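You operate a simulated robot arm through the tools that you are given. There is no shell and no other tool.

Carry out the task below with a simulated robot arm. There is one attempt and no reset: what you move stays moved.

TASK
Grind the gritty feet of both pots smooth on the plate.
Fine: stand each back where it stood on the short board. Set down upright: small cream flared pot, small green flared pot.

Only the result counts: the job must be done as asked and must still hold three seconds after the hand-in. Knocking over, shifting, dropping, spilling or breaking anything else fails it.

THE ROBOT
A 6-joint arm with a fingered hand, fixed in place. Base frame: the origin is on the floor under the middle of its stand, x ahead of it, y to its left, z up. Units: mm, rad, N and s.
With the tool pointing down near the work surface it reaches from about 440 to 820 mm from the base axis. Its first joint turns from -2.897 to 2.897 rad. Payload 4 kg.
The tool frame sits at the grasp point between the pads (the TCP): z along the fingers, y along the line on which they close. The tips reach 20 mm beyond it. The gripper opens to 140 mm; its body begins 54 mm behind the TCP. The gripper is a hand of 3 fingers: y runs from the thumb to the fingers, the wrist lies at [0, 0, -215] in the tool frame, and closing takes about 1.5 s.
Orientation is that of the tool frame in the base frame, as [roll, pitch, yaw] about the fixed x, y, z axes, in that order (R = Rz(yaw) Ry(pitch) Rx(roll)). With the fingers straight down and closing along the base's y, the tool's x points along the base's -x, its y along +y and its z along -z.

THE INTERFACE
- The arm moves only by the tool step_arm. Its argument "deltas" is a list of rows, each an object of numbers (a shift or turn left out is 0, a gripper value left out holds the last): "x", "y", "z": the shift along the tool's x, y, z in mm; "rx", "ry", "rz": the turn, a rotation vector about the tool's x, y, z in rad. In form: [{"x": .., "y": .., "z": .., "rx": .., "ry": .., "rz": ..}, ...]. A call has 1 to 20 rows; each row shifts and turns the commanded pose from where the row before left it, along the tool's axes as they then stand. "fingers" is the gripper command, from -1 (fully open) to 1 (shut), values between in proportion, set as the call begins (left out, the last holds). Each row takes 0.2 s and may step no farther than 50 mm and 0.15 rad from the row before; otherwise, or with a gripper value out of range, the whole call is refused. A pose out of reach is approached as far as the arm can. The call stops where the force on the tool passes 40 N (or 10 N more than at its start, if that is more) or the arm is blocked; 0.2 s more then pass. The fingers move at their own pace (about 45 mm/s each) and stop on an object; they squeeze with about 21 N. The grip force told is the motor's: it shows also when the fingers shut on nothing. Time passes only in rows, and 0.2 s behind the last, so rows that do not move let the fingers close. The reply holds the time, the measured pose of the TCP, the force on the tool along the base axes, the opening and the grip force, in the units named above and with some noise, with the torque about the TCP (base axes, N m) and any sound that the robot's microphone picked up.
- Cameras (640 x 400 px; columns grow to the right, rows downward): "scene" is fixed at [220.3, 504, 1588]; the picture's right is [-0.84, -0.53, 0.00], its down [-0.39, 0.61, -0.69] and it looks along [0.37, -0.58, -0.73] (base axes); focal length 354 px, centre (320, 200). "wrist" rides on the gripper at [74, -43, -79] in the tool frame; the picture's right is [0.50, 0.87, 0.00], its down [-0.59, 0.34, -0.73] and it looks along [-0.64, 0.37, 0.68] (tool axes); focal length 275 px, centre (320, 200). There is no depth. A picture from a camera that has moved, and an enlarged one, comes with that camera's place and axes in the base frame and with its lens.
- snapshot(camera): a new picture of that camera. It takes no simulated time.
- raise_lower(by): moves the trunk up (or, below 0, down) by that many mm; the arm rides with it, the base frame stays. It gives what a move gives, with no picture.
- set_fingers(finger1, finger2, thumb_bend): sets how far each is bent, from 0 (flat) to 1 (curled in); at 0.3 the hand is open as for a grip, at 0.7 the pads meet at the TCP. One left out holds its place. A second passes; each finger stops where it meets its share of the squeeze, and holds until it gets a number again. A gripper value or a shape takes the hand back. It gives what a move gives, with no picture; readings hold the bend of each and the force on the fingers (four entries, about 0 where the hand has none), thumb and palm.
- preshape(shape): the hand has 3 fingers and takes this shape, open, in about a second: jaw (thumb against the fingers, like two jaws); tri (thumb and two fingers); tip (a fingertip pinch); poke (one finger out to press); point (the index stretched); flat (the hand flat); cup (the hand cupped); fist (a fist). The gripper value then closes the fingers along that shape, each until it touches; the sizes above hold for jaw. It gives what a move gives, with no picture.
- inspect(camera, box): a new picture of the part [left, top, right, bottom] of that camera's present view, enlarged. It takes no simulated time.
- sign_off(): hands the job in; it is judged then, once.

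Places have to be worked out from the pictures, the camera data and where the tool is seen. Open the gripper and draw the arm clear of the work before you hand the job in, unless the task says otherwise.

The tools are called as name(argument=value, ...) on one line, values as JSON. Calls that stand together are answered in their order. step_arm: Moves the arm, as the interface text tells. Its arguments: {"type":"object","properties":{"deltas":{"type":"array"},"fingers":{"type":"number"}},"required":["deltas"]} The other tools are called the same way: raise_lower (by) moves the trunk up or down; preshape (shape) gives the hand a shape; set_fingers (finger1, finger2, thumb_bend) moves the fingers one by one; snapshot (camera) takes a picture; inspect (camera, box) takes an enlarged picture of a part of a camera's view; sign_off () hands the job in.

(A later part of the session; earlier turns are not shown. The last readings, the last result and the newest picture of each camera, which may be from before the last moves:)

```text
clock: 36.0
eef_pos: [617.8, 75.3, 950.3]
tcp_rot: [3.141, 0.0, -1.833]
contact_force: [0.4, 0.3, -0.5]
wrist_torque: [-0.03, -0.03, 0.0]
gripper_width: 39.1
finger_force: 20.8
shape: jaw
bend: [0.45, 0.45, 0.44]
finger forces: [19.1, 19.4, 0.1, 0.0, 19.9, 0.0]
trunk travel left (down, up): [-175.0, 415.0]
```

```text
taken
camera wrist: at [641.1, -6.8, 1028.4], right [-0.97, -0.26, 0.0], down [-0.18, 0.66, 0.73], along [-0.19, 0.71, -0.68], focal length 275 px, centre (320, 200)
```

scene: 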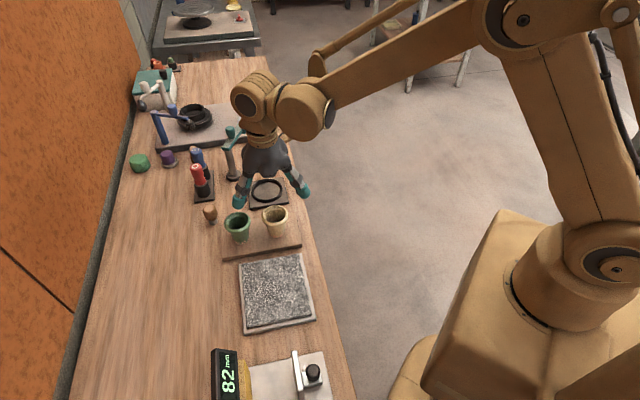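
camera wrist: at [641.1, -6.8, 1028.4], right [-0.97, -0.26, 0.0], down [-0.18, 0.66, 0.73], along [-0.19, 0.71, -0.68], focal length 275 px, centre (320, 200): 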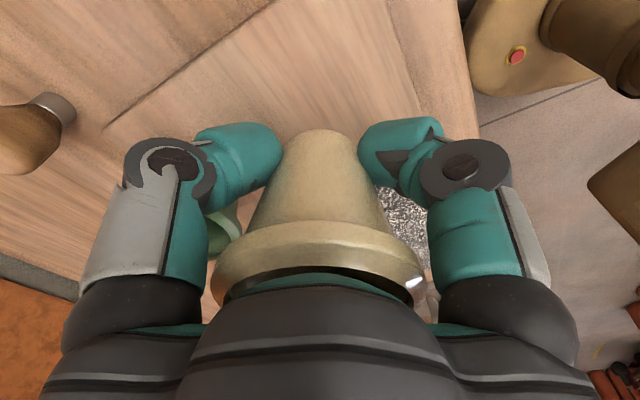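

Averaging the readings, the hand is about 3 mm short in y compared with the grip pose. I correct and descend to a few millimetres above the board.

step_arm(deltas=[{"x": -3.1, "y": 0.8}, {"z": 15}, {"z": 15}, {"z": 14}, {"z": 10}, {}, {}, {}], fingers=1)

step_arm(deltas=[{}], fingers=1)

step_arm(deltas=[{}], fingers=1)

snapshot(camera="wrist")

inspect(camera="scene", box=[190, 140, 350, 260])

```text
clock: 37.8
eef_pos: [617.2, 78.4, 897.2]
tcp_rot: [-3.141, -0.001, -1.833]
contact_force: [0.0, -0.5, -0.9]
wrist_torque: [-0.02, -0.03, 0.01]
gripper_width: 38.9
finger_force: 21.5
shape: jaw
bend: [0.45, 0.45, 0.44]
finger forces: [19.1, 19.4, 0.1, 0.0, 19.9, 0.1]
trunk travel left (down, up): [-175.0, 415.0]
```

```text
clock: 38.2
eef_pos: [617.5, 78.4, 898.1]
tcp_rot: [-3.141, -0.001, -1.833]
contact_force: [0.8, 0.2, -1.4]
wrist_torque: [0.03, -0.02, 0.0]
gripper_width: 38.9
finger_force: 20.8
shape: jaw
bend: [0.45, 0.45, 0.44]
finger forces: [19.1, 19.4, 0.0, 0.0, 20.0, 0.0]
trunk travel left (down, up): [-175.0, 415.0]
```

```text
clock: 38.6
eef_pos: [618.5, 78.0, 897.0]
tcp_rot: [-3.14, -0.001, -1.832]
contact_force: [0.5, -0.2, -1.1]
wrist_torque: [-0.02, 0.02, -0.02]
gripper_width: 38.9
finger_force: 21.0
shape: jaw
bend: [0.45, 0.45, 0.44]
finger forces: [19.1, 19.4, 0.0, 0.1, 19.9, 0.1]
trunk travel left (down, up): [-175.0, 415.0]
```

```text
taken
camera wrist: at [641.3, -3.5, 975.1], right [-0.97, -0.26, 0.0], down [-0.18, 0.66, 0.73], along [-0.19, 0.71, -0.68], focal length 275 px, centre (320, 200)
```

wrist: 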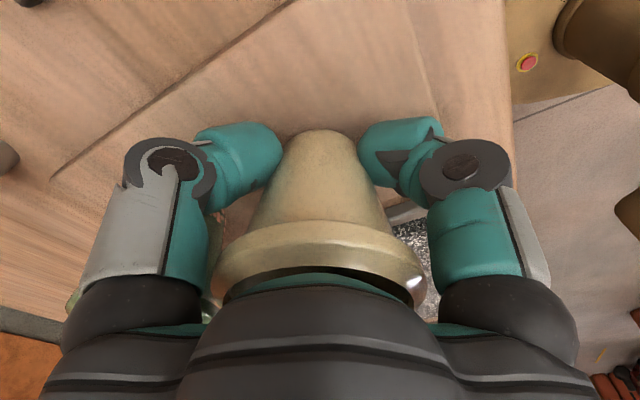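

```text
3.33 times, centred on (270, 200) of scene
camera zoom: at [220.3, 504.0, 1588.0], right [-0.84, -0.53, 0.0], down [-0.39, 0.61, -0.69], along [0.37, -0.58, -0.73], focal length 1180 px, centre (487, 200)
```

zoom: 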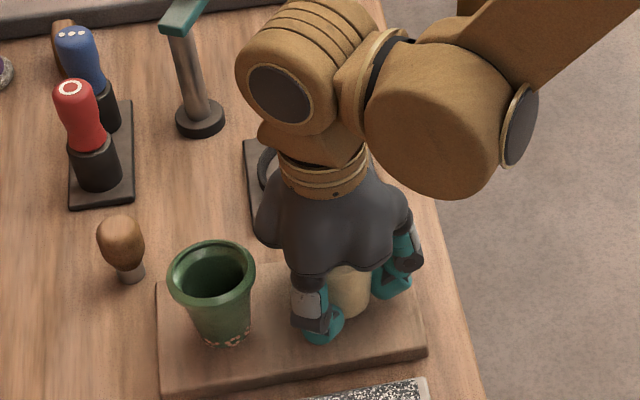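

The pose averages (617.7, 78.3, 897), which matches the grip pose. I lower gently until the foot touches the board.

step_arm(deltas=[{"z": 2}, {"z": 2}, {"z": 1}, {}], fingers=1)

```text
clock: 39.6
eef_pos: [618.2, 78.9, 893.2]
tcp_rot: [3.141, 0.0, -1.832]
contact_force: [-0.2, -0.1, -1.4]
wrist_torque: [0.0, 0.0, -0.01]
gripper_width: 39.2
finger_force: 21.1
shape: jaw
bend: [0.45, 0.45, 0.44]
finger forces: [19.1, 19.4, 0.0, 0.1, 19.9, 0.0]
trunk travel left (down, up): [-175.0, 415.0]
```

No contact yet, so I continue slowly.

step_arm(deltas=[{"z": 1}, {"z": 1}, {}], fingers=1)

```text
clock: 40.4
eef_pos: [618.2, 77.9, 889.1]
tcp_rot: [-3.141, 0.001, -1.834]
contact_force: [0.1, -0.2, -0.7]
wrist_torque: [-0.01, 0.0, -0.01]
gripper_width: 39.0
finger_force: 20.9
shape: jaw
bend: [0.45, 0.45, 0.44]
finger forces: [19.2, 19.4, 0.0, 0.1, 19.9, 0.0]
trunk travel left (down, up): [-175.0, 415.0]
```

Still hanging free at z≈889–890. I take one more millimetre at a time.

step_arm(deltas=[{"z": 1}, {}], fingers=1)

```text
clock: 41.0
eef_pos: [618.1, 78.7, 887.6]
tcp_rot: [3.141, 0.0, -1.833]
contact_force: [0.3, 0.1, -1.6]
wrist_torque: [-0.03, 0.04, 0.01]
gripper_width: 38.8
finger_force: 21.1
shape: jaw
bend: [0.45, 0.45, 0.44]
finger forces: [19.0, 19.4, 0.0, 0.0, 20.0, 0.0]
trunk travel left (down, up): [-175.0, 415.0]
```

There's still no touch at z≈888, so I take another millimetre.

step_arm(deltas=[{"z": 1}, {}], fingers=1)

inspect(camera="wrist", box=[270, 90, 370, 170])

```text
clock: 41.6
eef_pos: [616.8, 78.5, 887.8]
tcp_rot: [3.141, -0.002, -1.832]
contact_force: [0.4, -1.0, 2.2]
wrist_torque: [-0.04, -0.07, -0.02]
gripper_width: 39.0
finger_force: 20.9
shape: jaw
bend: [0.45, 0.45, 0.44]
finger forces: [19.1, 19.3, 0.0, 0.0, 20.1, 0.0]
trunk travel left (down, up): [-175.0, 415.0]
```

```text
5.00 times, centred on (320, 130) of wrist
camera zoom: at [641.2, -2.3, 966.0], right [-0.97, -0.26, 0.0], down [-0.18, 0.66, 0.73], along [-0.19, 0.71, -0.68], focal length 1376 px, centre (320, 550)
```

zoom: 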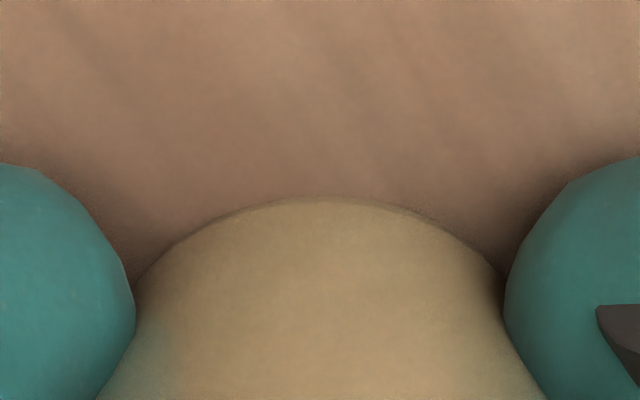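

The force rose to about +3 N over the free load, so the foot is on the board. I open the hand to release the pot.

step_arm(deltas=[{}, {}, {}, {}, {}, {}, {}, {}, {}], fingers=-1)

inspect(camera="wrist", box=[200, 110, 450, 310])

inspect(camera="scene", box=[190, 140, 350, 260])

```text
clock: 42.1
eef_pos: [617.7, 79.4, 888.0]
tcp_rot: [3.141, 0.0, -1.831]
contact_force: [0.1, 0.0, 0.7]
wrist_torque: [0.08, 0.07, 0.02]
gripper_width: 140.1
finger_force: 0.1
shape: jaw
bend: [0.3, 0.3, 0.3]
finger forces: [0.1, 0.9, 0.0, 0.0, 0.0, 0.1]
trunk travel left (down, up): [-175.0, 415.0]
stopped in row 2: the force on the tool passed its limit at 55 N (the readings are from after the stop); the commanded pose is now the measured one
```

```text
2.00 times, centred on (325, 210) of wrist
camera zoom: at [643.0, -1.8, 965.7], right [-0.97, -0.26, 0.0], down [-0.17, 0.66, 0.73], along [-0.19, 0.71, -0.68], focal length 551 px, centre (310, 180)
```

zoom: 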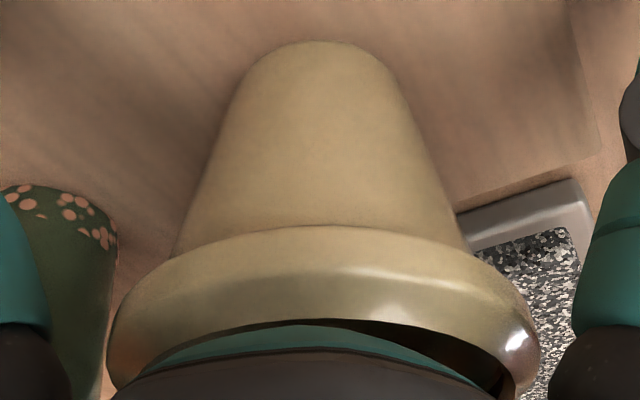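

```text
3.33 times, centred on (270, 200) of scene
camera zoom: at [220.3, 504.0, 1588.0], right [-0.84, -0.53, 0.0], down [-0.39, 0.61, -0.69], along [0.37, -0.58, -0.73], focal length 1180 px, centre (487, 200)
```

zoom: 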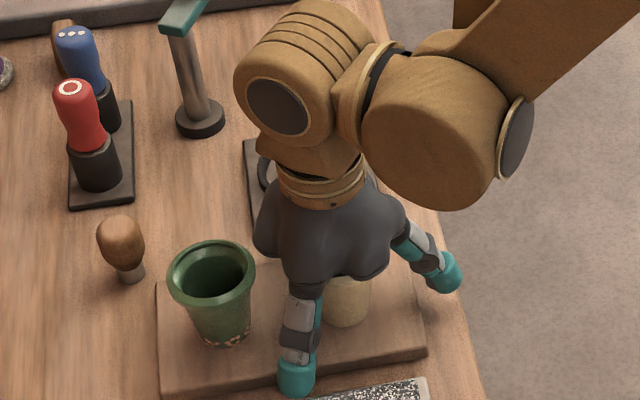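

The call stopped on a brief 55 N spike as the fingers sprang open. I look at the whole wrist view and the pot before moving.

snapshot(camera="wrist")

inspect(camera="scene", box=[225, 190, 325, 270])

step_arm(deltas=[{}])

```text
taken
camera wrist: at [643.0, -1.8, 965.7], right [-0.97, -0.26, 0.0], down [-0.17, 0.66, 0.73], along [-0.19, 0.71, -0.68], focal length 275 px, centre (320, 200)
```

wrist: 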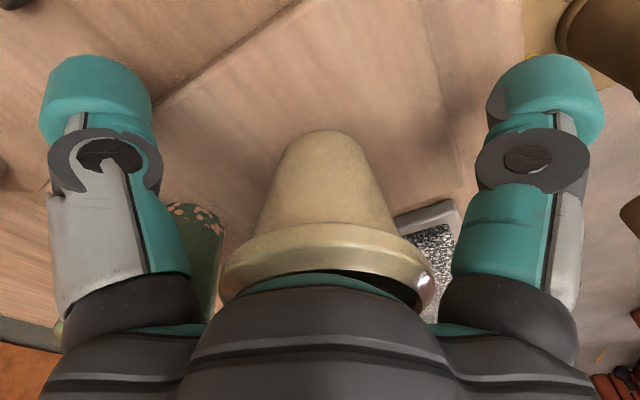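

```text
5.00 times, centred on (275, 230) of scene
camera zoom: at [220.3, 504.0, 1588.0], right [-0.84, -0.53, 0.0], down [-0.39, 0.61, -0.69], along [0.37, -0.58, -0.73], focal length 1770 px, centre (545, 50)
```

zoom: 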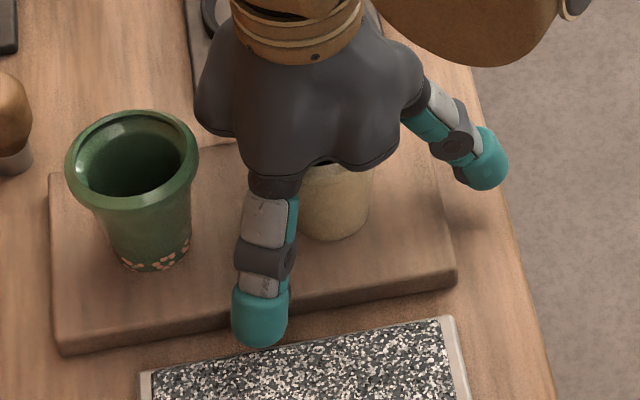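

```text
clock: 42.5
eef_pos: [618.9, 80.7, 888.8]
tcp_rot: [3.141, 0.001, -1.832]
contact_force: [0.0, 0.1, -0.6]
wrist_torque: [0.0, 0.03, -0.01]
gripper_width: 140.0
finger_force: 0.0
shape: jaw
bend: [0.3, 0.3, 0.3]
finger forces: [0.1, 0.1, 0.0, 0.0, 0.0, 0.0]
trunk travel left (down, up): [-175.0, 415.0]
```

No forces now and the pot stands. I raise the hand straight up to clear the rim and check the pot's pose against the first picture.

step_arm(deltas=[{"z": -5}, {"z": -12}, {"z": -20}, {"z": -25}, {"z": -30}, {"z": -30}, {}], fingers=-1)

snapshot(camera="wrist")

inspect(camera="scene", box=[190, 140, 350, 260])

```text
clock: 44.1
eef_pos: [620.2, 79.6, 1012.6]
tcp_rot: [-3.14, 0.001, -1.833]
contact_force: [0.2, 0.1, 1.0]
wrist_torque: [0.01, 0.01, -0.03]
gripper_width: 139.9
finger_force: 0.0
shape: jaw
bend: [0.3, 0.3, 0.3]
finger forces: [0.0, 0.0, 0.1, 0.0, 0.0, 0.1]
trunk travel left (down, up): [-175.0, 415.0]
```

```text
taken
camera wrist: at [643.9, -2.0, 1089.9], right [-0.97, -0.26, 0.0], down [-0.18, 0.66, 0.73], along [-0.19, 0.71, -0.68], focal length 275 px, centre (320, 200)
```

wrist: 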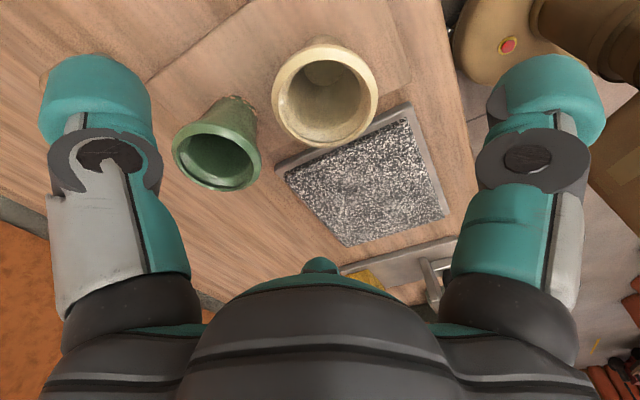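

```text
3.33 times, centred on (270, 200) of scene
camera zoom: at [220.3, 504.0, 1588.0], right [-0.84, -0.53, 0.0], down [-0.39, 0.61, -0.69], along [0.37, -0.58, -0.73], focal length 1180 px, centre (487, 200)
```

zoom: 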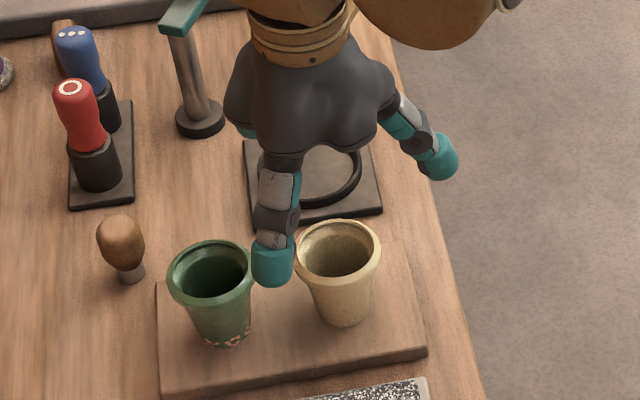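

The cream pot stands upright and within a pixel or two of its first picture. Next is the green pot: I move above it at about (685, 146) and view it first from this yaw.

step_arm(deltas=[{"x": -20, "y": -11}, {"x": -27, "y": -15}, {"x": -22, "y": -13}, {"x": -12, "y": -6}, {"z": 15}, {"z": 16}, {}, {}], fingers=-1)

inspect(camera="wrist", box=[240, 30, 410, 200])

inspect(camera="scene", box=[190, 140, 350, 260])

```text
clock: 45.9
eef_pos: [681.2, 147.3, 979.2]
tcp_rot: [3.141, 0.001, -1.834]
contact_force: [0.7, 0.0, -0.1]
wrist_torque: [-0.01, 0.01, 0.0]
gripper_width: 140.0
finger_force: 0.0
shape: jaw
bend: [0.3, 0.3, 0.3]
finger forces: [0.0, 0.0, 0.1, 0.1, 0.0, 0.1]
trunk travel left (down, up): [-175.0, 415.0]
```

```text
2.35 times, centred on (325, 115) of wrist
camera zoom: at [705.3, 65.8, 1057.1], right [-0.97, -0.26, 0.0], down [-0.18, 0.66, 0.73], along [-0.19, 0.71, -0.68], focal length 648 px, centre (308, 400)
```

zoom: 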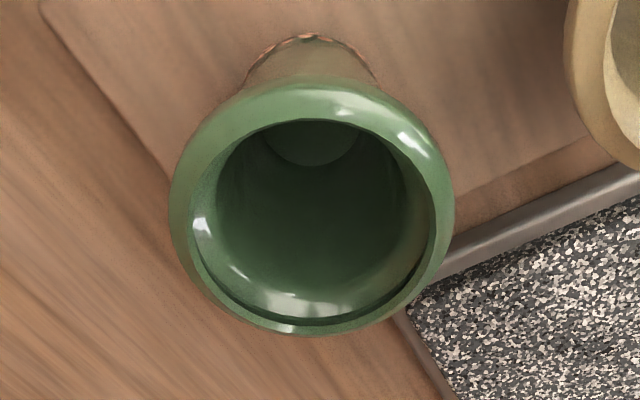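

```text
3.33 times, centred on (270, 200) of scene
camera zoom: at [220.3, 504.0, 1588.0], right [-0.84, -0.53, 0.0], down [-0.39, 0.61, -0.69], along [0.37, -0.58, -0.73], focal length 1180 px, centre (487, 200)
```

zoom: 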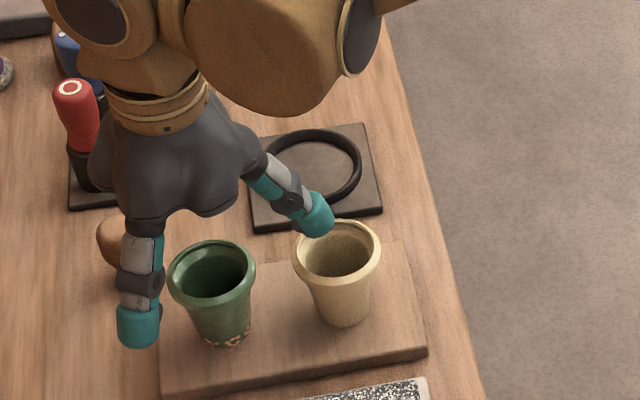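

The cream pot and the board match the first picture. The green pot is about 1 mm right of and 3.5 mm nearer than the hand axis, so I turn to yaw -165° with no finger towards the cream pot and shift to suit.

step_arm(deltas=[{"rz": 0.1309}, {"rz": 0.1309}, {"rz": 0.1309}, {"rz": 0.1309}, {"rz": 0.1309}, {"rz": 0.1309}, {"rz": 0.1309}, {"rz": 0.1309}, {"x": 0.9, "y": -3.4}, {}, {}], fingers=-1)

inspect(camera="wrist", box=[240, 30, 410, 200])

snapshot(camera="wrist")

```text
clock: 48.3
eef_pos: [681.7, 142.9, 980.3]
tcp_rot: [3.141, 0.001, -2.88]
contact_force: [-0.2, 0.1, 0.4]
wrist_torque: [0.03, -0.02, -0.02]
gripper_width: 139.8
finger_force: 0.1
shape: jaw
bend: [0.3, 0.3, 0.3]
finger forces: [0.0, 0.0, 0.1, 0.0, 0.0, 0.0]
trunk travel left (down, up): [-175.0, 415.0]
```

```text
2.35 times, centred on (325, 115) of wrist
camera zoom: at [623.5, 82.8, 1058.3], right [-0.71, 0.71, 0.0], down [0.48, 0.48, 0.73], along [0.52, 0.52, -0.68], focal length 648 px, centre (308, 400)
```

zoom: 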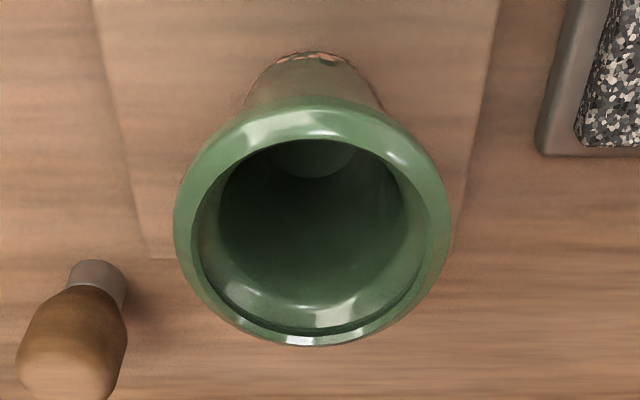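

```text
taken
camera wrist: at [623.5, 82.8, 1058.3], right [-0.71, 0.71, 0.0], down [0.48, 0.48, 0.73], along [0.52, 0.52, -0.68], focal length 275 px, centre (320, 200)
```

wrist: 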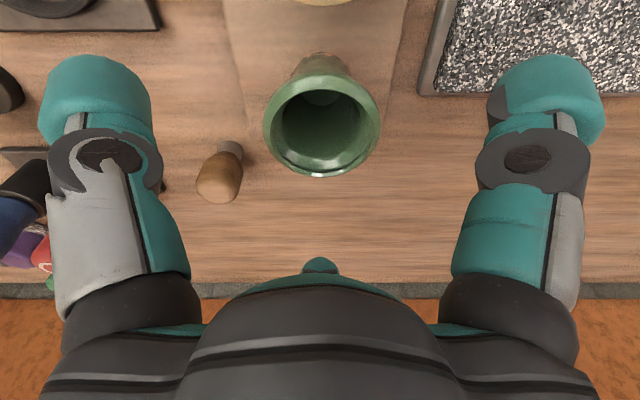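

Aligned along the view, and about 1 mm off sideways. I trim and lower to z≈940 to check again.

step_arm(deltas=[{"x": 0.4, "y": 0.7}, {"z": 20}, {"z": 20}, {}, {}], fingers=-1)

inspect(camera="wrist", box=[220, 40, 420, 240])

inspect(camera="scene", box=[190, 140, 350, 260])

```text
clock: 49.5
eef_pos: [683.2, 141.5, 940.8]
tcp_rot: [3.141, 0.0, -2.88]
contact_force: [-0.3, 0.8, 0.1]
wrist_torque: [0.0, -0.02, 0.02]
gripper_width: 140.0
finger_force: 0.1
shape: jaw
bend: [0.3, 0.3, 0.3]
finger forces: [0.0, 0.0, 0.0, 0.0, 0.0, 0.1]
trunk travel left (down, up): [-175.0, 415.0]
```

```text
2.00 times, centred on (320, 140) of wrist
camera zoom: at [624.1, 82.3, 1019.2], right [-0.71, 0.71, 0.0], down [0.48, 0.48, 0.73], along [0.52, 0.52, -0.68], focal length 551 px, centre (320, 320)
```

zoom: 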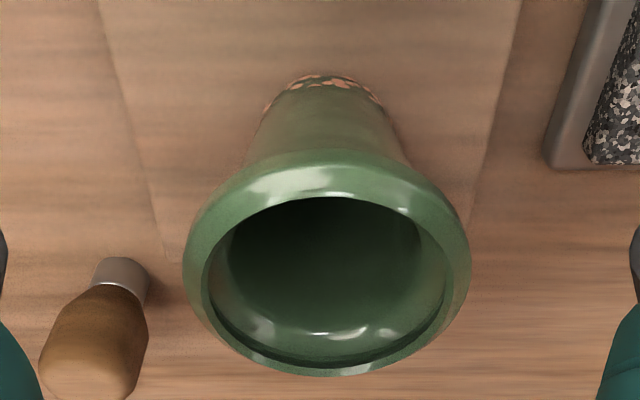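

```text
3.33 times, centred on (270, 200) of scene
camera zoom: at [220.3, 504.0, 1588.0], right [-0.84, -0.53, 0.0], down [-0.39, 0.61, -0.69], along [0.37, -0.58, -0.73], focal length 1180 px, centre (487, 200)
```

zoom: 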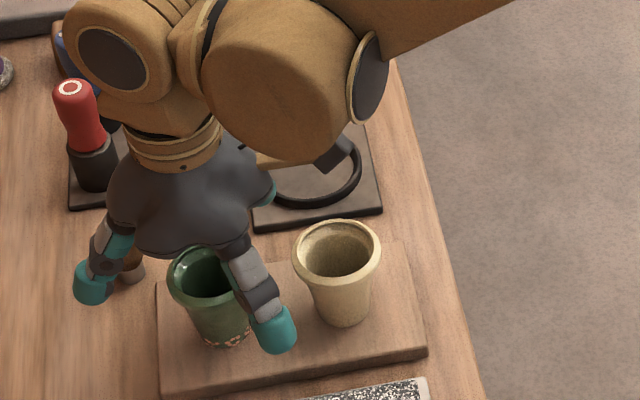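

The rim is about 1.4 mm to the right and well aligned along the view. I trim and lower to the grip height.

step_arm(deltas=[{"x": 0.6, "y": 1.0}, {"z": 15}, {"z": 15}, {"z": 12}, {"z": 8}, {}, {}], fingers=-1)

inspect(camera="wrist", box=[200, 110, 450, 310])

snapshot(camera="scene")

```text
clock: 51.1
eef_pos: [680.5, 143.7, 891.4]
tcp_rot: [-3.141, 0.001, -2.881]
contact_force: [-0.1, -0.6, 0.2]
wrist_torque: [0.02, 0.0, 0.02]
gripper_width: 140.0
finger_force: 0.2
shape: jaw
bend: [0.3, 0.3, 0.3]
finger forces: [0.0, 0.1, 0.0, 0.1, 0.0, 0.0]
trunk travel left (down, up): [-175.0, 415.0]
```

```text
2.00 times, centred on (325, 210) of wrist
camera zoom: at [621.7, 84.9, 969.6], right [-0.71, 0.71, 0.0], down [0.48, 0.48, 0.73], along [0.52, 0.52, -0.68], focal length 551 px, centre (310, 180)
```

zoom: 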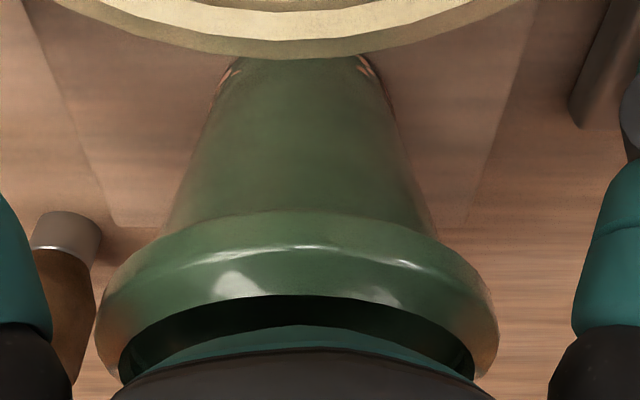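

```text
taken
```

scene: 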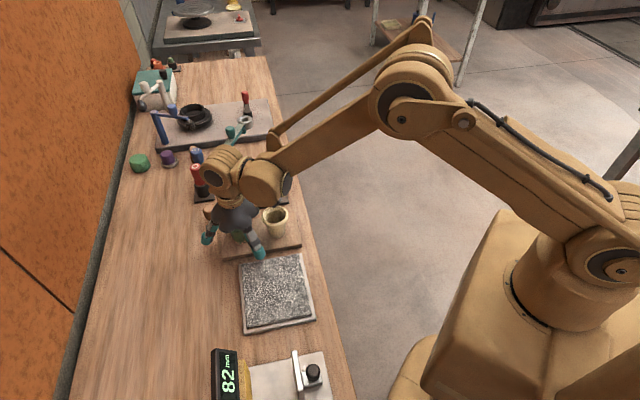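

The hand overshot by about 1.8 mm, as it did with the cream pot. I nudge back the same way.

step_arm(deltas=[{"x": -0.7, "y": -1.1}, {}, {}], fingers=-1)

inspect(camera="wrist", box=[200, 110, 450, 310])

step_arm(deltas=[{}], fingers=-1)

step_arm(deltas=[{}], fingers=-1)

```text
clock: 51.9
eef_pos: [680.8, 143.9, 891.1]
tcp_rot: [-3.141, 0.001, -2.881]
contact_force: [-0.4, 0.6, -0.8]
wrist_torque: [0.01, 0.03, -0.02]
gripper_width: 140.2
finger_force: 0.1
shape: jaw
bend: [0.3, 0.3, 0.3]
finger forces: [0.0, 0.0, 0.0, 0.1, 0.0, 0.0]
trunk travel left (down, up): [-175.0, 415.0]
```

```text
2.00 times, centred on (325, 210) of wrist
camera zoom: at [622.5, 84.2, 969.5], right [-0.71, 0.71, 0.0], down [0.48, 0.48, 0.73], along [0.52, 0.52, -0.68], focal length 551 px, centre (310, 180)
```

zoom: 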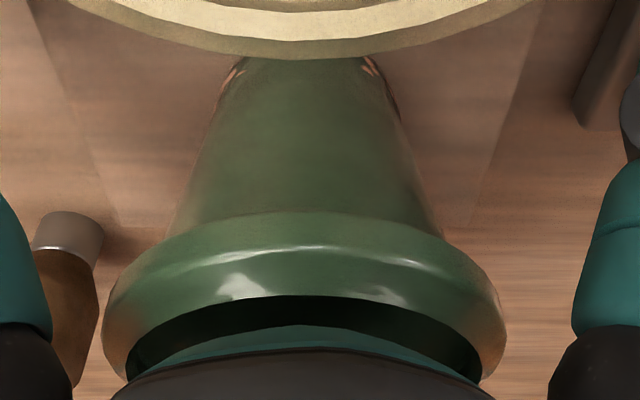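

```text
clock: 52.3
eef_pos: [681.4, 144.3, 892.8]
tcp_rot: [-3.141, -0.001, -2.878]
contact_force: [0.3, 0.5, -0.1]
wrist_torque: [0.02, -0.04, 0.0]
gripper_width: 139.9
finger_force: 0.1
shape: jaw
bend: [0.3, 0.3, 0.3]
finger forces: [0.0, 0.0, 0.0, 0.0, 0.0, 0.1]
trunk travel left (down, up): [-175.0, 415.0]
```

```text
clock: 52.7
eef_pos: [681.5, 143.9, 891.2]
tcp_rot: [3.141, 0.002, -2.88]
contact_force: [0.2, -0.5, -0.3]
wrist_torque: [0.04, 0.02, 0.02]
gripper_width: 139.8
finger_force: 0.1
shape: jaw
bend: [0.3, 0.3, 0.3]
finger forces: [0.0, 0.0, 0.0, 0.0, 0.0, 0.1]
trunk travel left (down, up): [-175.0, 415.0]
```

Now within about 0.9 mm. I trim half a millimetre and close on the green pot.

step_arm(deltas=[{"x": -0.3, "y": -0.5}, {}, {}, {}, {}, {}, {}, {}, {}, {}], fingers=1)

snapshot(camera="wrist")

inspect(camera="scene", box=[190, 140, 350, 260])

step_arm(deltas=[{}], fingers=1)

step_arm(deltas=[{}], fingers=1)

```text
clock: 54.9
eef_pos: [681.8, 141.8, 891.5]
tcp_rot: [3.141, 0.0, -2.88]
contact_force: [0.3, -0.4, -1.0]
wrist_torque: [0.01, -0.03, 0.02]
gripper_width: 37.1
finger_force: 20.6
shape: jaw
bend: [0.45, 0.46, 0.45]
finger forces: [17.9, 17.8, 0.0, 0.0, 18.3, 0.1]
trunk travel left (down, up): [-175.0, 415.0]
```

```text
taken
camera wrist: at [623.5, 83.7, 968.9], right [-0.71, 0.71, 0.0], down [0.48, 0.48, 0.73], along [0.52, 0.52, -0.68], focal length 275 px, centre (320, 200)
```

wrist: 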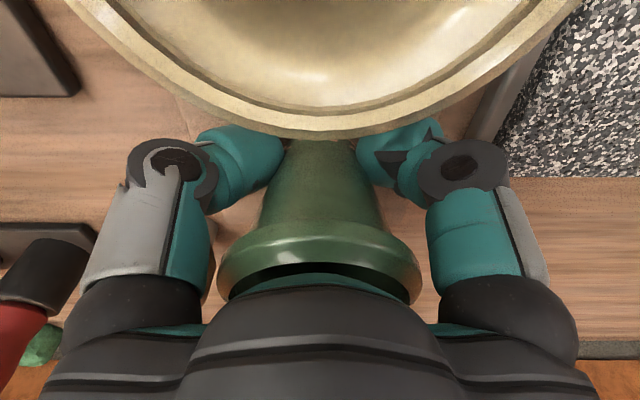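

```text
3.33 times, centred on (270, 200) of scene
camera zoom: at [220.3, 504.0, 1588.0], right [-0.84, -0.53, 0.0], down [-0.39, 0.61, -0.69], along [0.37, -0.58, -0.73], focal length 1180 px, centre (487, 200)
```

zoom: 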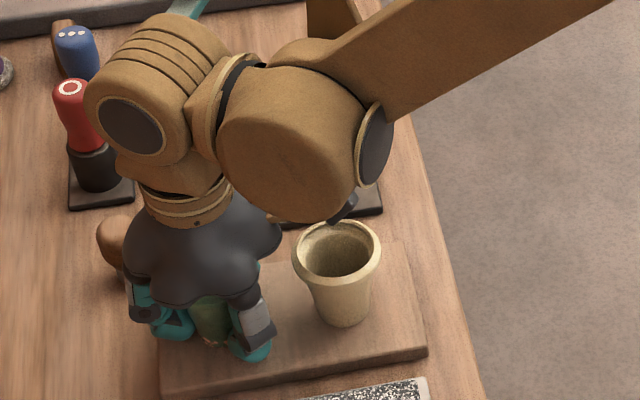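

```text
clock: 55.3
eef_pos: [682.5, 143.1, 891.1]
tcp_rot: [-3.141, -0.001, -2.881]
contact_force: [0.7, -0.4, 0.0]
wrist_torque: [0.0, 0.01, 0.0]
gripper_width: 37.1
finger_force: 20.7
shape: jaw
bend: [0.45, 0.46, 0.45]
finger forces: [17.9, 17.7, 0.0, 0.0, 18.4, 0.0]
trunk travel left (down, up): [-175.0, 415.0]
```

```text
clock: 55.7
eef_pos: [681.9, 143.1, 890.9]
tcp_rot: [-3.142, -0.001, -2.879]
contact_force: [0.5, -0.1, -0.1]
wrist_torque: [-0.02, 0.0, 0.01]
gripper_width: 37.3
finger_force: 20.3
shape: jaw
bend: [0.45, 0.46, 0.45]
finger forces: [17.8, 17.9, 0.1, 0.0, 18.2, 0.0]
trunk travel left (down, up): [-175.0, 415.0]
```

The grip is even (bends about 0.45, 18 N each). The grip pose averages (682.1, 142.9, 891). I lift 95 mm so everything clears the cream rim on the way over.

step_arm(deltas=[{"z": -3}, {"z": -7}, {"z": -12}, {"z": -18}, {"z": -20}, {"z": -20}, {"z": -15}, {}], fingers=1)

snapshot(camera="wrist")

inspect(camera="scene", box=[190, 140, 350, 260])

```text
clock: 57.5
eef_pos: [680.8, 145.7, 986.5]
tcp_rot: [3.141, 0.002, -2.88]
contact_force: [-0.4, -0.3, -1.7]
wrist_torque: [-0.01, 0.03, -0.03]
gripper_width: 36.9
finger_force: 21.0
shape: jaw
bend: [0.45, 0.46, 0.45]
finger forces: [17.9, 17.9, 0.0, 0.0, 18.1, 0.0]
trunk travel left (down, up): [-175.0, 415.0]
```

```text
taken
camera wrist: at [623.4, 85.7, 1064.0], right [-0.71, 0.71, 0.0], down [0.48, 0.48, 0.73], along [0.52, 0.52, -0.68], focal length 275 px, centre (320, 200)
```

wrist: 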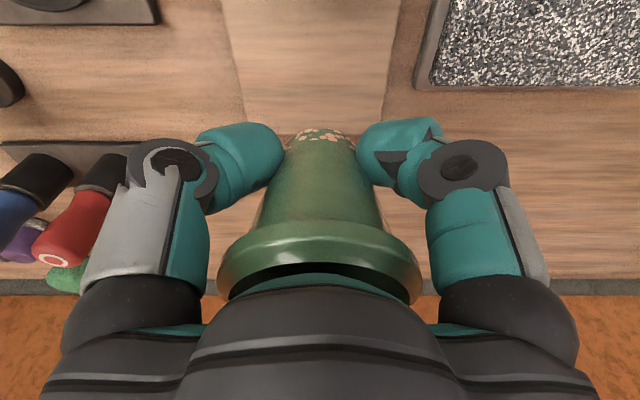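

```text
3.33 times, centred on (270, 200) of scene
camera zoom: at [220.3, 504.0, 1588.0], right [-0.84, -0.53, 0.0], down [-0.39, 0.61, -0.69], along [0.37, -0.58, -0.73], focal length 1180 px, centre (487, 200)
```

zoom: 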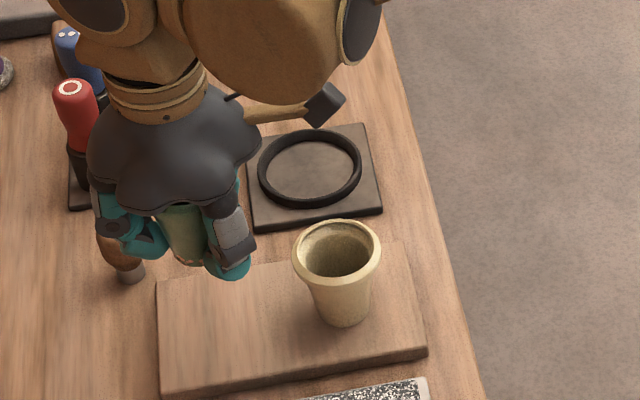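

The green pot hangs straight, and the camera box on its bracket is well clear above the cream pot. I carry the pot over the plate.

step_arm(deltas=[{"x": 10, "y": 8.5}, {"x": 22, "y": 19}, {"x": 28, "y": 24}, {"x": 28, "y": 24}, {"x": 24, "y": 20}, {"x": 15, "y": 12.5}, {"x": 8, "y": 6.8}, {}, {}], fingers=1)

inspect(camera="scene", box=[200, 180, 360, 340])

snapshot(camera="wrist")

```text
clock: 59.5
eef_pos: [521.3, 219.2, 985.8]
tcp_rot: [3.141, -0.001, -2.88]
contact_force: [0.1, 0.5, -1.0]
wrist_torque: [-0.02, 0.06, -0.01]
gripper_width: 37.1
finger_force: 20.8
shape: jaw
bend: [0.45, 0.46, 0.45]
finger forces: [17.8, 17.9, 0.0, 0.0, 18.3, 0.0]
trunk travel left (down, up): [-175.0, 415.0]
```

```text
2.50 times, centred on (280, 260) of scene
camera zoom: at [220.3, 504.0, 1588.0], right [-0.84, -0.53, 0.0], down [-0.39, 0.61, -0.69], along [0.37, -0.58, -0.73], focal length 885 px, centre (420, 50)
```

zoom: 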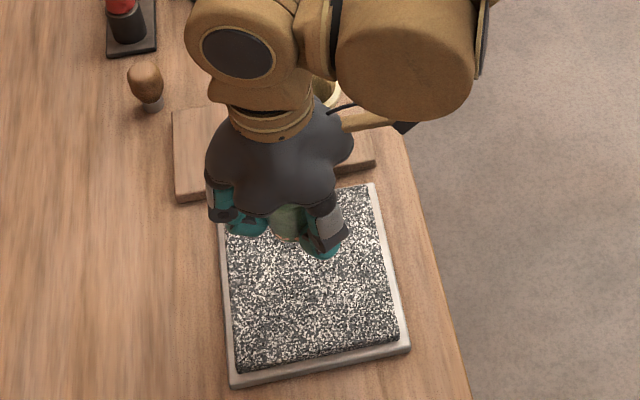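

```text
taken
camera wrist: at [461.8, 160.0, 1063.2], right [-0.71, 0.71, 0.0], down [0.48, 0.48, 0.73], along [0.52, 0.52, -0.68], focal length 275 px, centre (320, 200)
```

wrist: 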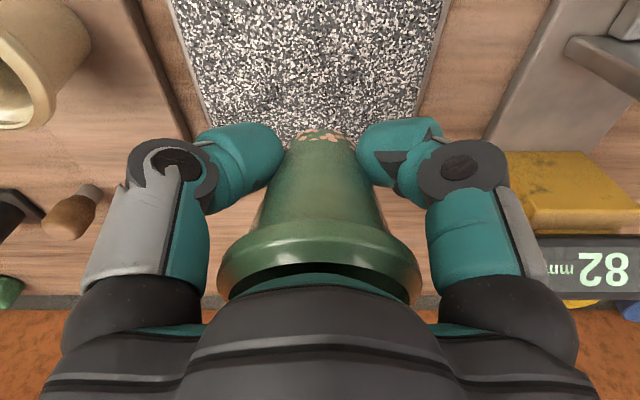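

Over the slab's middle. I lower to about z≈901, just above the contact height found before.

step_arm(deltas=[{"z": 20}, {"z": 20}, {"z": 20}, {"z": 14}, {"z": 8}, {"z": 3}, {}, {}], fingers=1)

step_arm(deltas=[{"z": 1}, {"z": 1}, {}], fingers=1)

```text
clock: 61.3
eef_pos: [521.0, 218.8, 899.8]
tcp_rot: [-3.14, -0.001, -2.88]
contact_force: [0.4, -0.8, -1.2]
wrist_torque: [-0.02, -0.04, 0.0]
gripper_width: 37.2
finger_force: 20.9
shape: jaw
bend: [0.45, 0.46, 0.45]
finger forces: [17.9, 18.0, 0.1, 0.0, 18.3, 0.1]
trunk travel left (down, up): [-175.0, 415.0]
```

```text
clock: 62.1
eef_pos: [521.7, 219.2, 897.8]
tcp_rot: [3.14, 0.0, -2.881]
contact_force: [-0.3, -0.4, -1.1]
wrist_torque: [0.01, 0.04, -0.01]
gripper_width: 37.0
finger_force: 20.3
shape: jaw
bend: [0.45, 0.46, 0.45]
finger forces: [17.8, 18.0, 0.1, 0.0, 18.3, 0.1]
trunk travel left (down, up): [-175.0, 415.0]
```

No contact at z≈898. I step down a millimetre at a time.

step_arm(deltas=[{"z": 1}, {"z": 1}, {}], fingers=1)

```text
clock: 62.9
eef_pos: [521.6, 219.6, 895.1]
tcp_rot: [3.14, 0.0, -2.881]
contact_force: [0.5, 1.3, 1.5]
wrist_torque: [-0.01, -0.03, 0.01]
gripper_width: 37.1
finger_force: 20.9
shape: jaw
bend: [0.45, 0.46, 0.45]
finger forces: [17.9, 18.4, 0.0, 0.1, 18.7, 0.0]
trunk travel left (down, up): [-175.0, 415.0]
```

First touch at z≈895. I press about 1.5 mm more to get a working force.

step_arm(deltas=[{"z": 1.5}, {}], fingers=1)

```text
clock: 63.5
eef_pos: [520.4, 218.6, 894.6]
tcp_rot: [3.141, 0.0, -2.881]
contact_force: [1.9, 1.1, 10.4]
wrist_torque: [-0.08, -0.03, 0.0]
gripper_width: 37.5
finger_force: 21.5
shape: jaw
bend: [0.45, 0.46, 0.45]
finger forces: [19.0, 19.8, 0.1, 0.0, 20.9, 0.1]
trunk travel left (down, up): [-175.0, 415.0]
```

Pressing at about 11 N. I rub back and forth as before.

step_arm(deltas=[{"x": 6}, {"x": 8}, {"x": 8}, {"x": -8}, {"x": -8}, {"x": -8}, {"x": -8}, {"x": 8}], fingers=1)

inspect(camera="wrist", box=[270, 90, 370, 170])

```text
clock: 65.3
eef_pos: [524.7, 218.1, 893.7]
tcp_rot: [-3.141, 0.0, -2.879]
contact_force: [4.4, 0.0, 11.9]
wrist_torque: [-0.1, -0.08, 0.05]
gripper_width: 38.0
finger_force: 21.1
shape: jaw
bend: [0.45, 0.46, 0.45]
finger forces: [19.0, 21.5, 0.1, 0.0, 22.3, 0.1]
trunk travel left (down, up): [-175.0, 415.0]
```

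```text
5.00 times, centred on (320, 130) of wrist
camera zoom: at [465.4, 159.3, 972.5], right [-0.71, 0.71, 0.0], down [0.48, 0.48, 0.74], along [0.52, 0.52, -0.68], focal length 1376 px, centre (320, 550)
```

zoom: 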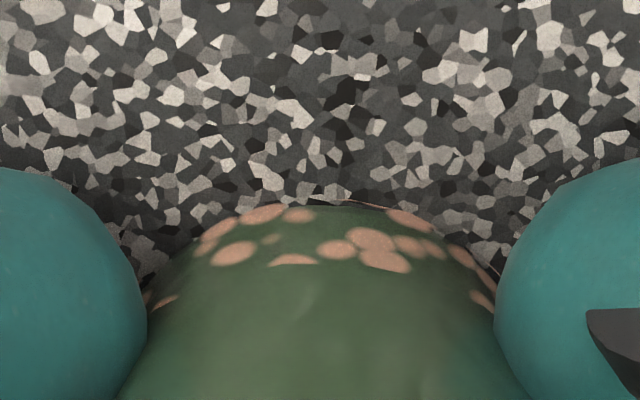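

The force holds at about 12 N, with the spots still visible. I keep rubbing in longer strokes.

step_arm(deltas=[{"x": 10}, {"x": 10}, {"x": -10}, {"x": -10}, {"x": -10}, {"x": 10}, {"x": 10}, {"x": 10}, {"x": -10}, {"x": -10}], fingers=1)

inspect(camera="wrist", box=[270, 90, 370, 170])

```text
clock: 67.5
eef_pos: [523.2, 219.2, 894.7]
tcp_rot: [-3.141, 0.0, -2.882]
contact_force: [-2.8, -0.4, 7.9]
wrist_torque: [-0.09, 0.01, -0.01]
gripper_width: 37.6
finger_force: 20.5
shape: jaw
bend: [0.45, 0.46, 0.45]
finger forces: [20.1, 19.7, 0.0, 0.1, 20.2, 0.0]
trunk travel left (down, up): [-175.0, 415.0]
```

```text
5.00 times, centred on (320, 130) of wrist
camera zoom: at [464.5, 159.6, 972.6], right [-0.71, 0.71, 0.0], down [0.48, 0.48, 0.73], along [0.52, 0.52, -0.68], focal length 1376 px, centre (320, 550)
```

zoom: 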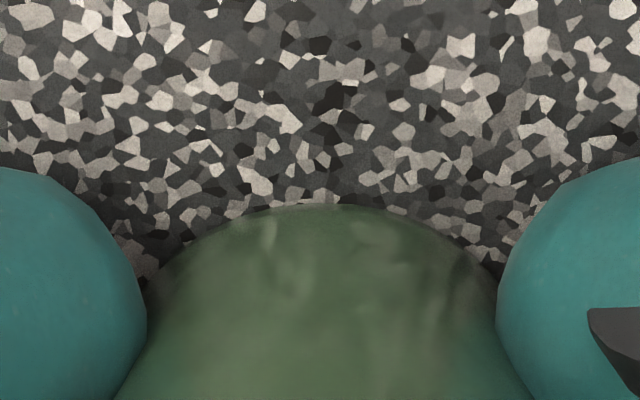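

The green foot is clean as well. I add a few more strokes for certainty, then lift and check.

step_arm(deltas=[{"x": 8}, {"x": 10}, {"x": 8}, {"x": -8}, {"x": -10}, {"x": -8}], fingers=1)

step_arm(deltas=[{"z": -3}, {"z": -6}, {"z": -12}, {"z": -18}, {"z": -20}, {"z": -20}, {"z": -12}, {}], fingers=1)

inspect(camera="wrist", box=[200, 80, 440, 320])

inspect(camera="scene", box=[220, 180, 340, 300])

```text
clock: 68.9
eef_pos: [522.4, 217.7, 894.6]
tcp_rot: [-3.141, -0.001, -2.879]
contact_force: [-1.4, -0.5, 3.5]
wrist_torque: [-0.06, 0.01, -0.01]
gripper_width: 37.8
finger_force: 20.9
shape: jaw
bend: [0.45, 0.46, 0.45]
finger forces: [20.0, 19.9, 0.0, 0.0, 19.9, 0.1]
trunk travel left (down, up): [-175.0, 415.0]
```

```text
clock: 70.7
eef_pos: [522.5, 219.9, 984.4]
tcp_rot: [-3.142, -0.001, -2.881]
contact_force: [0.3, -0.1, -1.3]
wrist_torque: [-0.01, 0.0, -0.02]
gripper_width: 37.5
finger_force: 21.0
shape: jaw
bend: [0.45, 0.46, 0.45]
finger forces: [19.4, 20.2, 0.1, 0.1, 19.7, 0.0]
trunk travel left (down, up): [-175.0, 415.0]
```

```text
1.67 times, centred on (320, 200) of wrist
camera zoom: at [465.0, 160.0, 1062.4], right [-0.71, 0.71, 0.0], down [0.48, 0.48, 0.73], along [0.52, 0.52, -0.68], focal length 459 px, centre (320, 200)
```

zoom: 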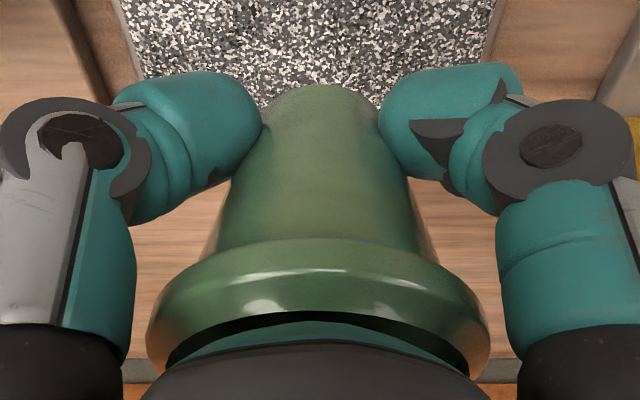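

```text
3.33 times, centred on (280, 240) of scene
camera zoom: at [220.3, 504.0, 1588.0], right [-0.84, -0.53, 0.0], down [-0.39, 0.61, -0.69], along [0.37, -0.58, -0.73], focal length 1180 px, centre (453, 67)
```

zoom: 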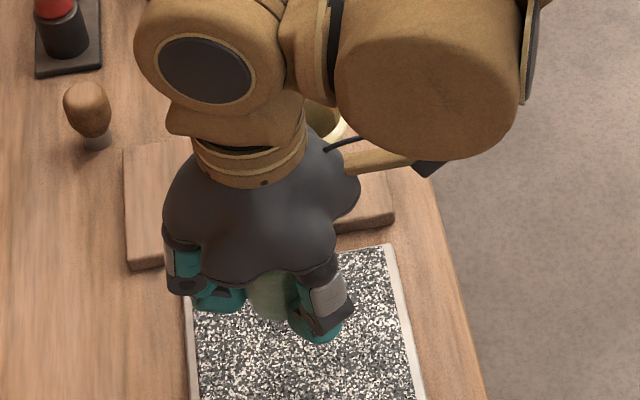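

The green foot is smooth and the pot sits straight in the hand. I carry it back over its place at about (682, 143), staying high.

step_arm(deltas=[{"x": -10, "y": -8.5}, {"x": -22, "y": -19}, {"x": -28, "y": -24}, {"x": -28, "y": -24}, {"x": -24, "y": -20.5}, {"x": -15, "y": -12.8}, {"x": -7.4, "y": -6.5}, {}, {}, {}], fingers=1)

step_arm(deltas=[{}], fingers=1)

step_arm(deltas=[{}], fingers=1)

snapshot(camera="wrist")

```text
clock: 72.9
eef_pos: [683.6, 141.9, 984.6]
tcp_rot: [3.141, 0.0, -2.879]
contact_force: [-0.8, 0.3, -1.6]
wrist_torque: [0.01, 0.0, 0.03]
gripper_width: 37.3
finger_force: 20.7
shape: jaw
bend: [0.45, 0.46, 0.45]
finger forces: [19.1, 20.2, 0.0, 0.0, 19.4, 0.0]
trunk travel left (down, up): [-175.0, 415.0]
```

```text
clock: 73.3
eef_pos: [683.6, 142.2, 986.3]
tcp_rot: [-3.141, 0.001, -2.878]
contact_force: [0.3, 0.6, -0.9]
wrist_torque: [0.0, -0.02, 0.02]
gripper_width: 37.3
finger_force: 21.0
shape: jaw
bend: [0.45, 0.46, 0.45]
finger forces: [19.1, 20.1, 0.0, 0.0, 19.3, 0.0]
trunk travel left (down, up): [-175.0, 415.0]
```

```text
clock: 73.7
eef_pos: [682.1, 140.9, 985.1]
tcp_rot: [3.141, 0.0, -2.881]
contact_force: [-0.8, 0.3, -0.6]
wrist_torque: [0.03, -0.01, 0.03]
gripper_width: 37.5
finger_force: 21.0
shape: jaw
bend: [0.45, 0.46, 0.45]
finger forces: [19.1, 20.2, 0.1, 0.1, 19.3, 0.1]
trunk travel left (down, up): [-175.0, 415.0]
```

```text
taken
camera wrist: at [624.4, 82.6, 1063.1], right [-0.71, 0.71, 0.0], down [0.48, 0.48, 0.73], along [0.52, 0.52, -0.68], focal length 275 px, centre (320, 200)
```

wrist: 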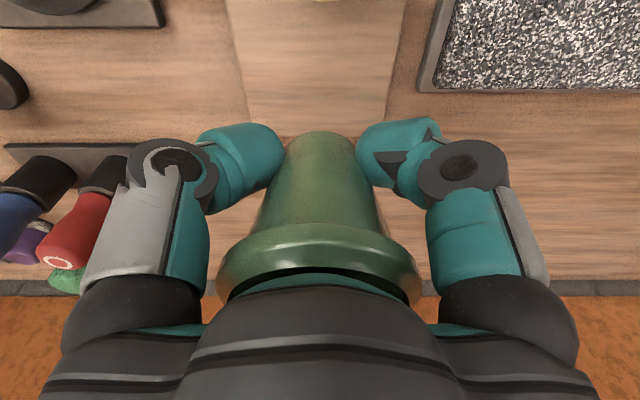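

Averaged, the hand is at (683.1, 141.7) against the target (682.1, 142.9). I trim and lower to just above the board.

step_arm(deltas=[{"x": 0.6, "y": 1.4}, {"z": 20}, {"z": 20}, {"z": 20}, {"z": 15}, {"z": 9}, {"z": 3}, {}, {}, {}], fingers=1)

step_arm(deltas=[{}], fingers=1)

step_arm(deltas=[{}], fingers=1)

snapshot(camera="wrist")

inspect(camera="scene", box=[190, 140, 350, 260])

```text
clock: 75.9
eef_pos: [682.0, 142.9, 897.4]
tcp_rot: [-3.141, -0.001, -2.88]
contact_force: [0.1, -0.8, -0.7]
wrist_torque: [-0.01, -0.01, 0.01]
gripper_width: 37.5
finger_force: 21.5
shape: jaw
bend: [0.45, 0.46, 0.45]
finger forces: [19.0, 20.2, 0.0, 0.0, 19.3, 0.1]
trunk travel left (down, up): [-175.0, 415.0]
```

```text
clock: 76.3
eef_pos: [683.3, 144.3, 898.1]
tcp_rot: [-3.142, 0.0, -2.881]
contact_force: [0.2, -0.2, -1.3]
wrist_torque: [0.0, -0.01, 0.01]
gripper_width: 37.6
finger_force: 20.8
shape: jaw
bend: [0.45, 0.46, 0.45]
finger forces: [18.9, 20.2, 0.0, 0.1, 19.3, 0.0]
trunk travel left (down, up): [-175.0, 415.0]
```

```text
clock: 76.7
eef_pos: [681.8, 143.3, 898.7]
tcp_rot: [-3.141, 0.0, -2.881]
contact_force: [0.0, -0.2, -1.4]
wrist_torque: [-0.01, -0.02, -0.04]
gripper_width: 37.3
finger_force: 21.0
shape: jaw
bend: [0.45, 0.46, 0.45]
finger forces: [19.0, 20.2, 0.1, 0.0, 19.4, 0.0]
trunk travel left (down, up): [-175.0, 415.0]
```

```text
taken
camera wrist: at [624.0, 84.0, 976.7], right [-0.71, 0.71, 0.0], down [0.48, 0.48, 0.73], along [0.52, 0.52, -0.68], focal length 275 px, centre (320, 200)
```

wrist: 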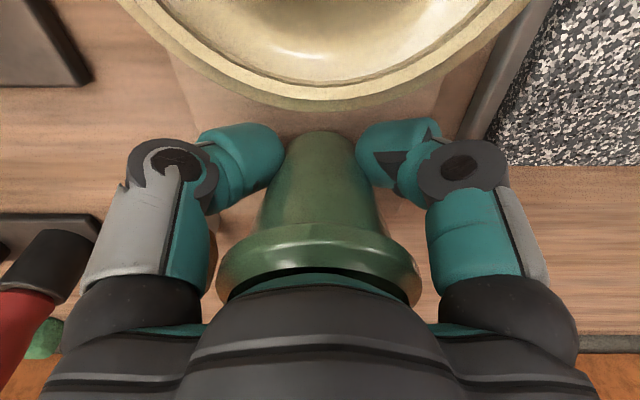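

```text
3.33 times, centred on (270, 200) of scene
camera zoom: at [220.3, 504.0, 1588.0], right [-0.84, -0.53, 0.0], down [-0.39, 0.61, -0.69], along [0.37, -0.58, -0.73], focal length 1180 px, centre (487, 200)
```

zoom: 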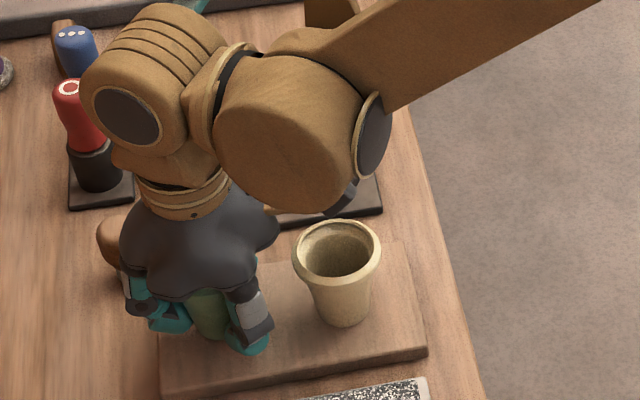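

The pose averages (682.4, 143.5, 898), which matches the grip pose. I lower gently to touch.

step_arm(deltas=[{"z": 2}, {"z": 2}, {"z": 1}, {}], fingers=1)

step_arm(deltas=[{"z": 1}, {}], fingers=1)

```text
clock: 77.7
eef_pos: [682.5, 144.8, 893.8]
tcp_rot: [3.141, 0.0, -2.879]
contact_force: [-1.1, -0.2, -2.2]
wrist_torque: [0.03, -0.04, -0.01]
gripper_width: 37.5
finger_force: 21.0
shape: jaw
bend: [0.45, 0.46, 0.45]
finger forces: [18.9, 20.2, 0.1, 0.1, 19.2, 0.0]
trunk travel left (down, up): [-175.0, 415.0]
```

```text
clock: 78.3
eef_pos: [682.9, 143.9, 892.8]
tcp_rot: [3.141, 0.0, -2.879]
contact_force: [-0.2, 0.3, -0.9]
wrist_torque: [0.01, -0.03, 0.03]
gripper_width: 37.8
finger_force: 20.7
shape: jaw
bend: [0.45, 0.46, 0.45]
finger forces: [19.0, 20.2, 0.0, 0.0, 19.3, 0.0]
trunk travel left (down, up): [-175.0, 415.0]
```

Still free at z≈893. I take another millimetre and a half.

step_arm(deltas=[{"z": 1}, {"z": 0.7}, {}], fingers=1)

```text
clock: 79.1
eef_pos: [683.8, 143.0, 890.3]
tcp_rot: [3.141, 0.0, -2.88]
contact_force: [0.5, 0.5, -1.0]
wrist_torque: [0.0, -0.01, 0.06]
gripper_width: 37.6
finger_force: 21.0
shape: jaw
bend: [0.45, 0.46, 0.45]
finger forces: [19.0, 20.2, 0.0, 0.0, 19.3, 0.0]
trunk travel left (down, up): [-175.0, 415.0]
```

Still free, so I continue by small steps.

step_arm(deltas=[{"z": 1}, {}], fingers=1)

```text
clock: 79.7
eef_pos: [682.3, 143.2, 889.2]
tcp_rot: [-3.14, 0.001, -2.88]
contact_force: [-0.7, 0.1, -1.1]
wrist_torque: [0.0, -0.07, 0.0]
gripper_width: 37.9
finger_force: 21.3
shape: jaw
bend: [0.45, 0.46, 0.45]
finger forces: [19.0, 20.2, 0.0, 0.0, 19.4, 0.0]
trunk travel left (down, up): [-175.0, 415.0]
```

No touch yet at z≈889, so I go one more millimetre.

step_arm(deltas=[{"z": 0.8}, {}], fingers=1)

```text
clock: 80.3
eef_pos: [681.9, 143.2, 889.3]
tcp_rot: [-3.142, 0.0, -2.88]
contact_force: [-0.6, 0.5, -1.7]
wrist_torque: [0.01, -0.02, 0.01]
gripper_width: 37.7
finger_force: 21.2
shape: jaw
bend: [0.45, 0.46, 0.45]
finger forces: [18.9, 20.2, 0.0, 0.0, 19.2, 0.1]
trunk travel left (down, up): [-175.0, 415.0]
```

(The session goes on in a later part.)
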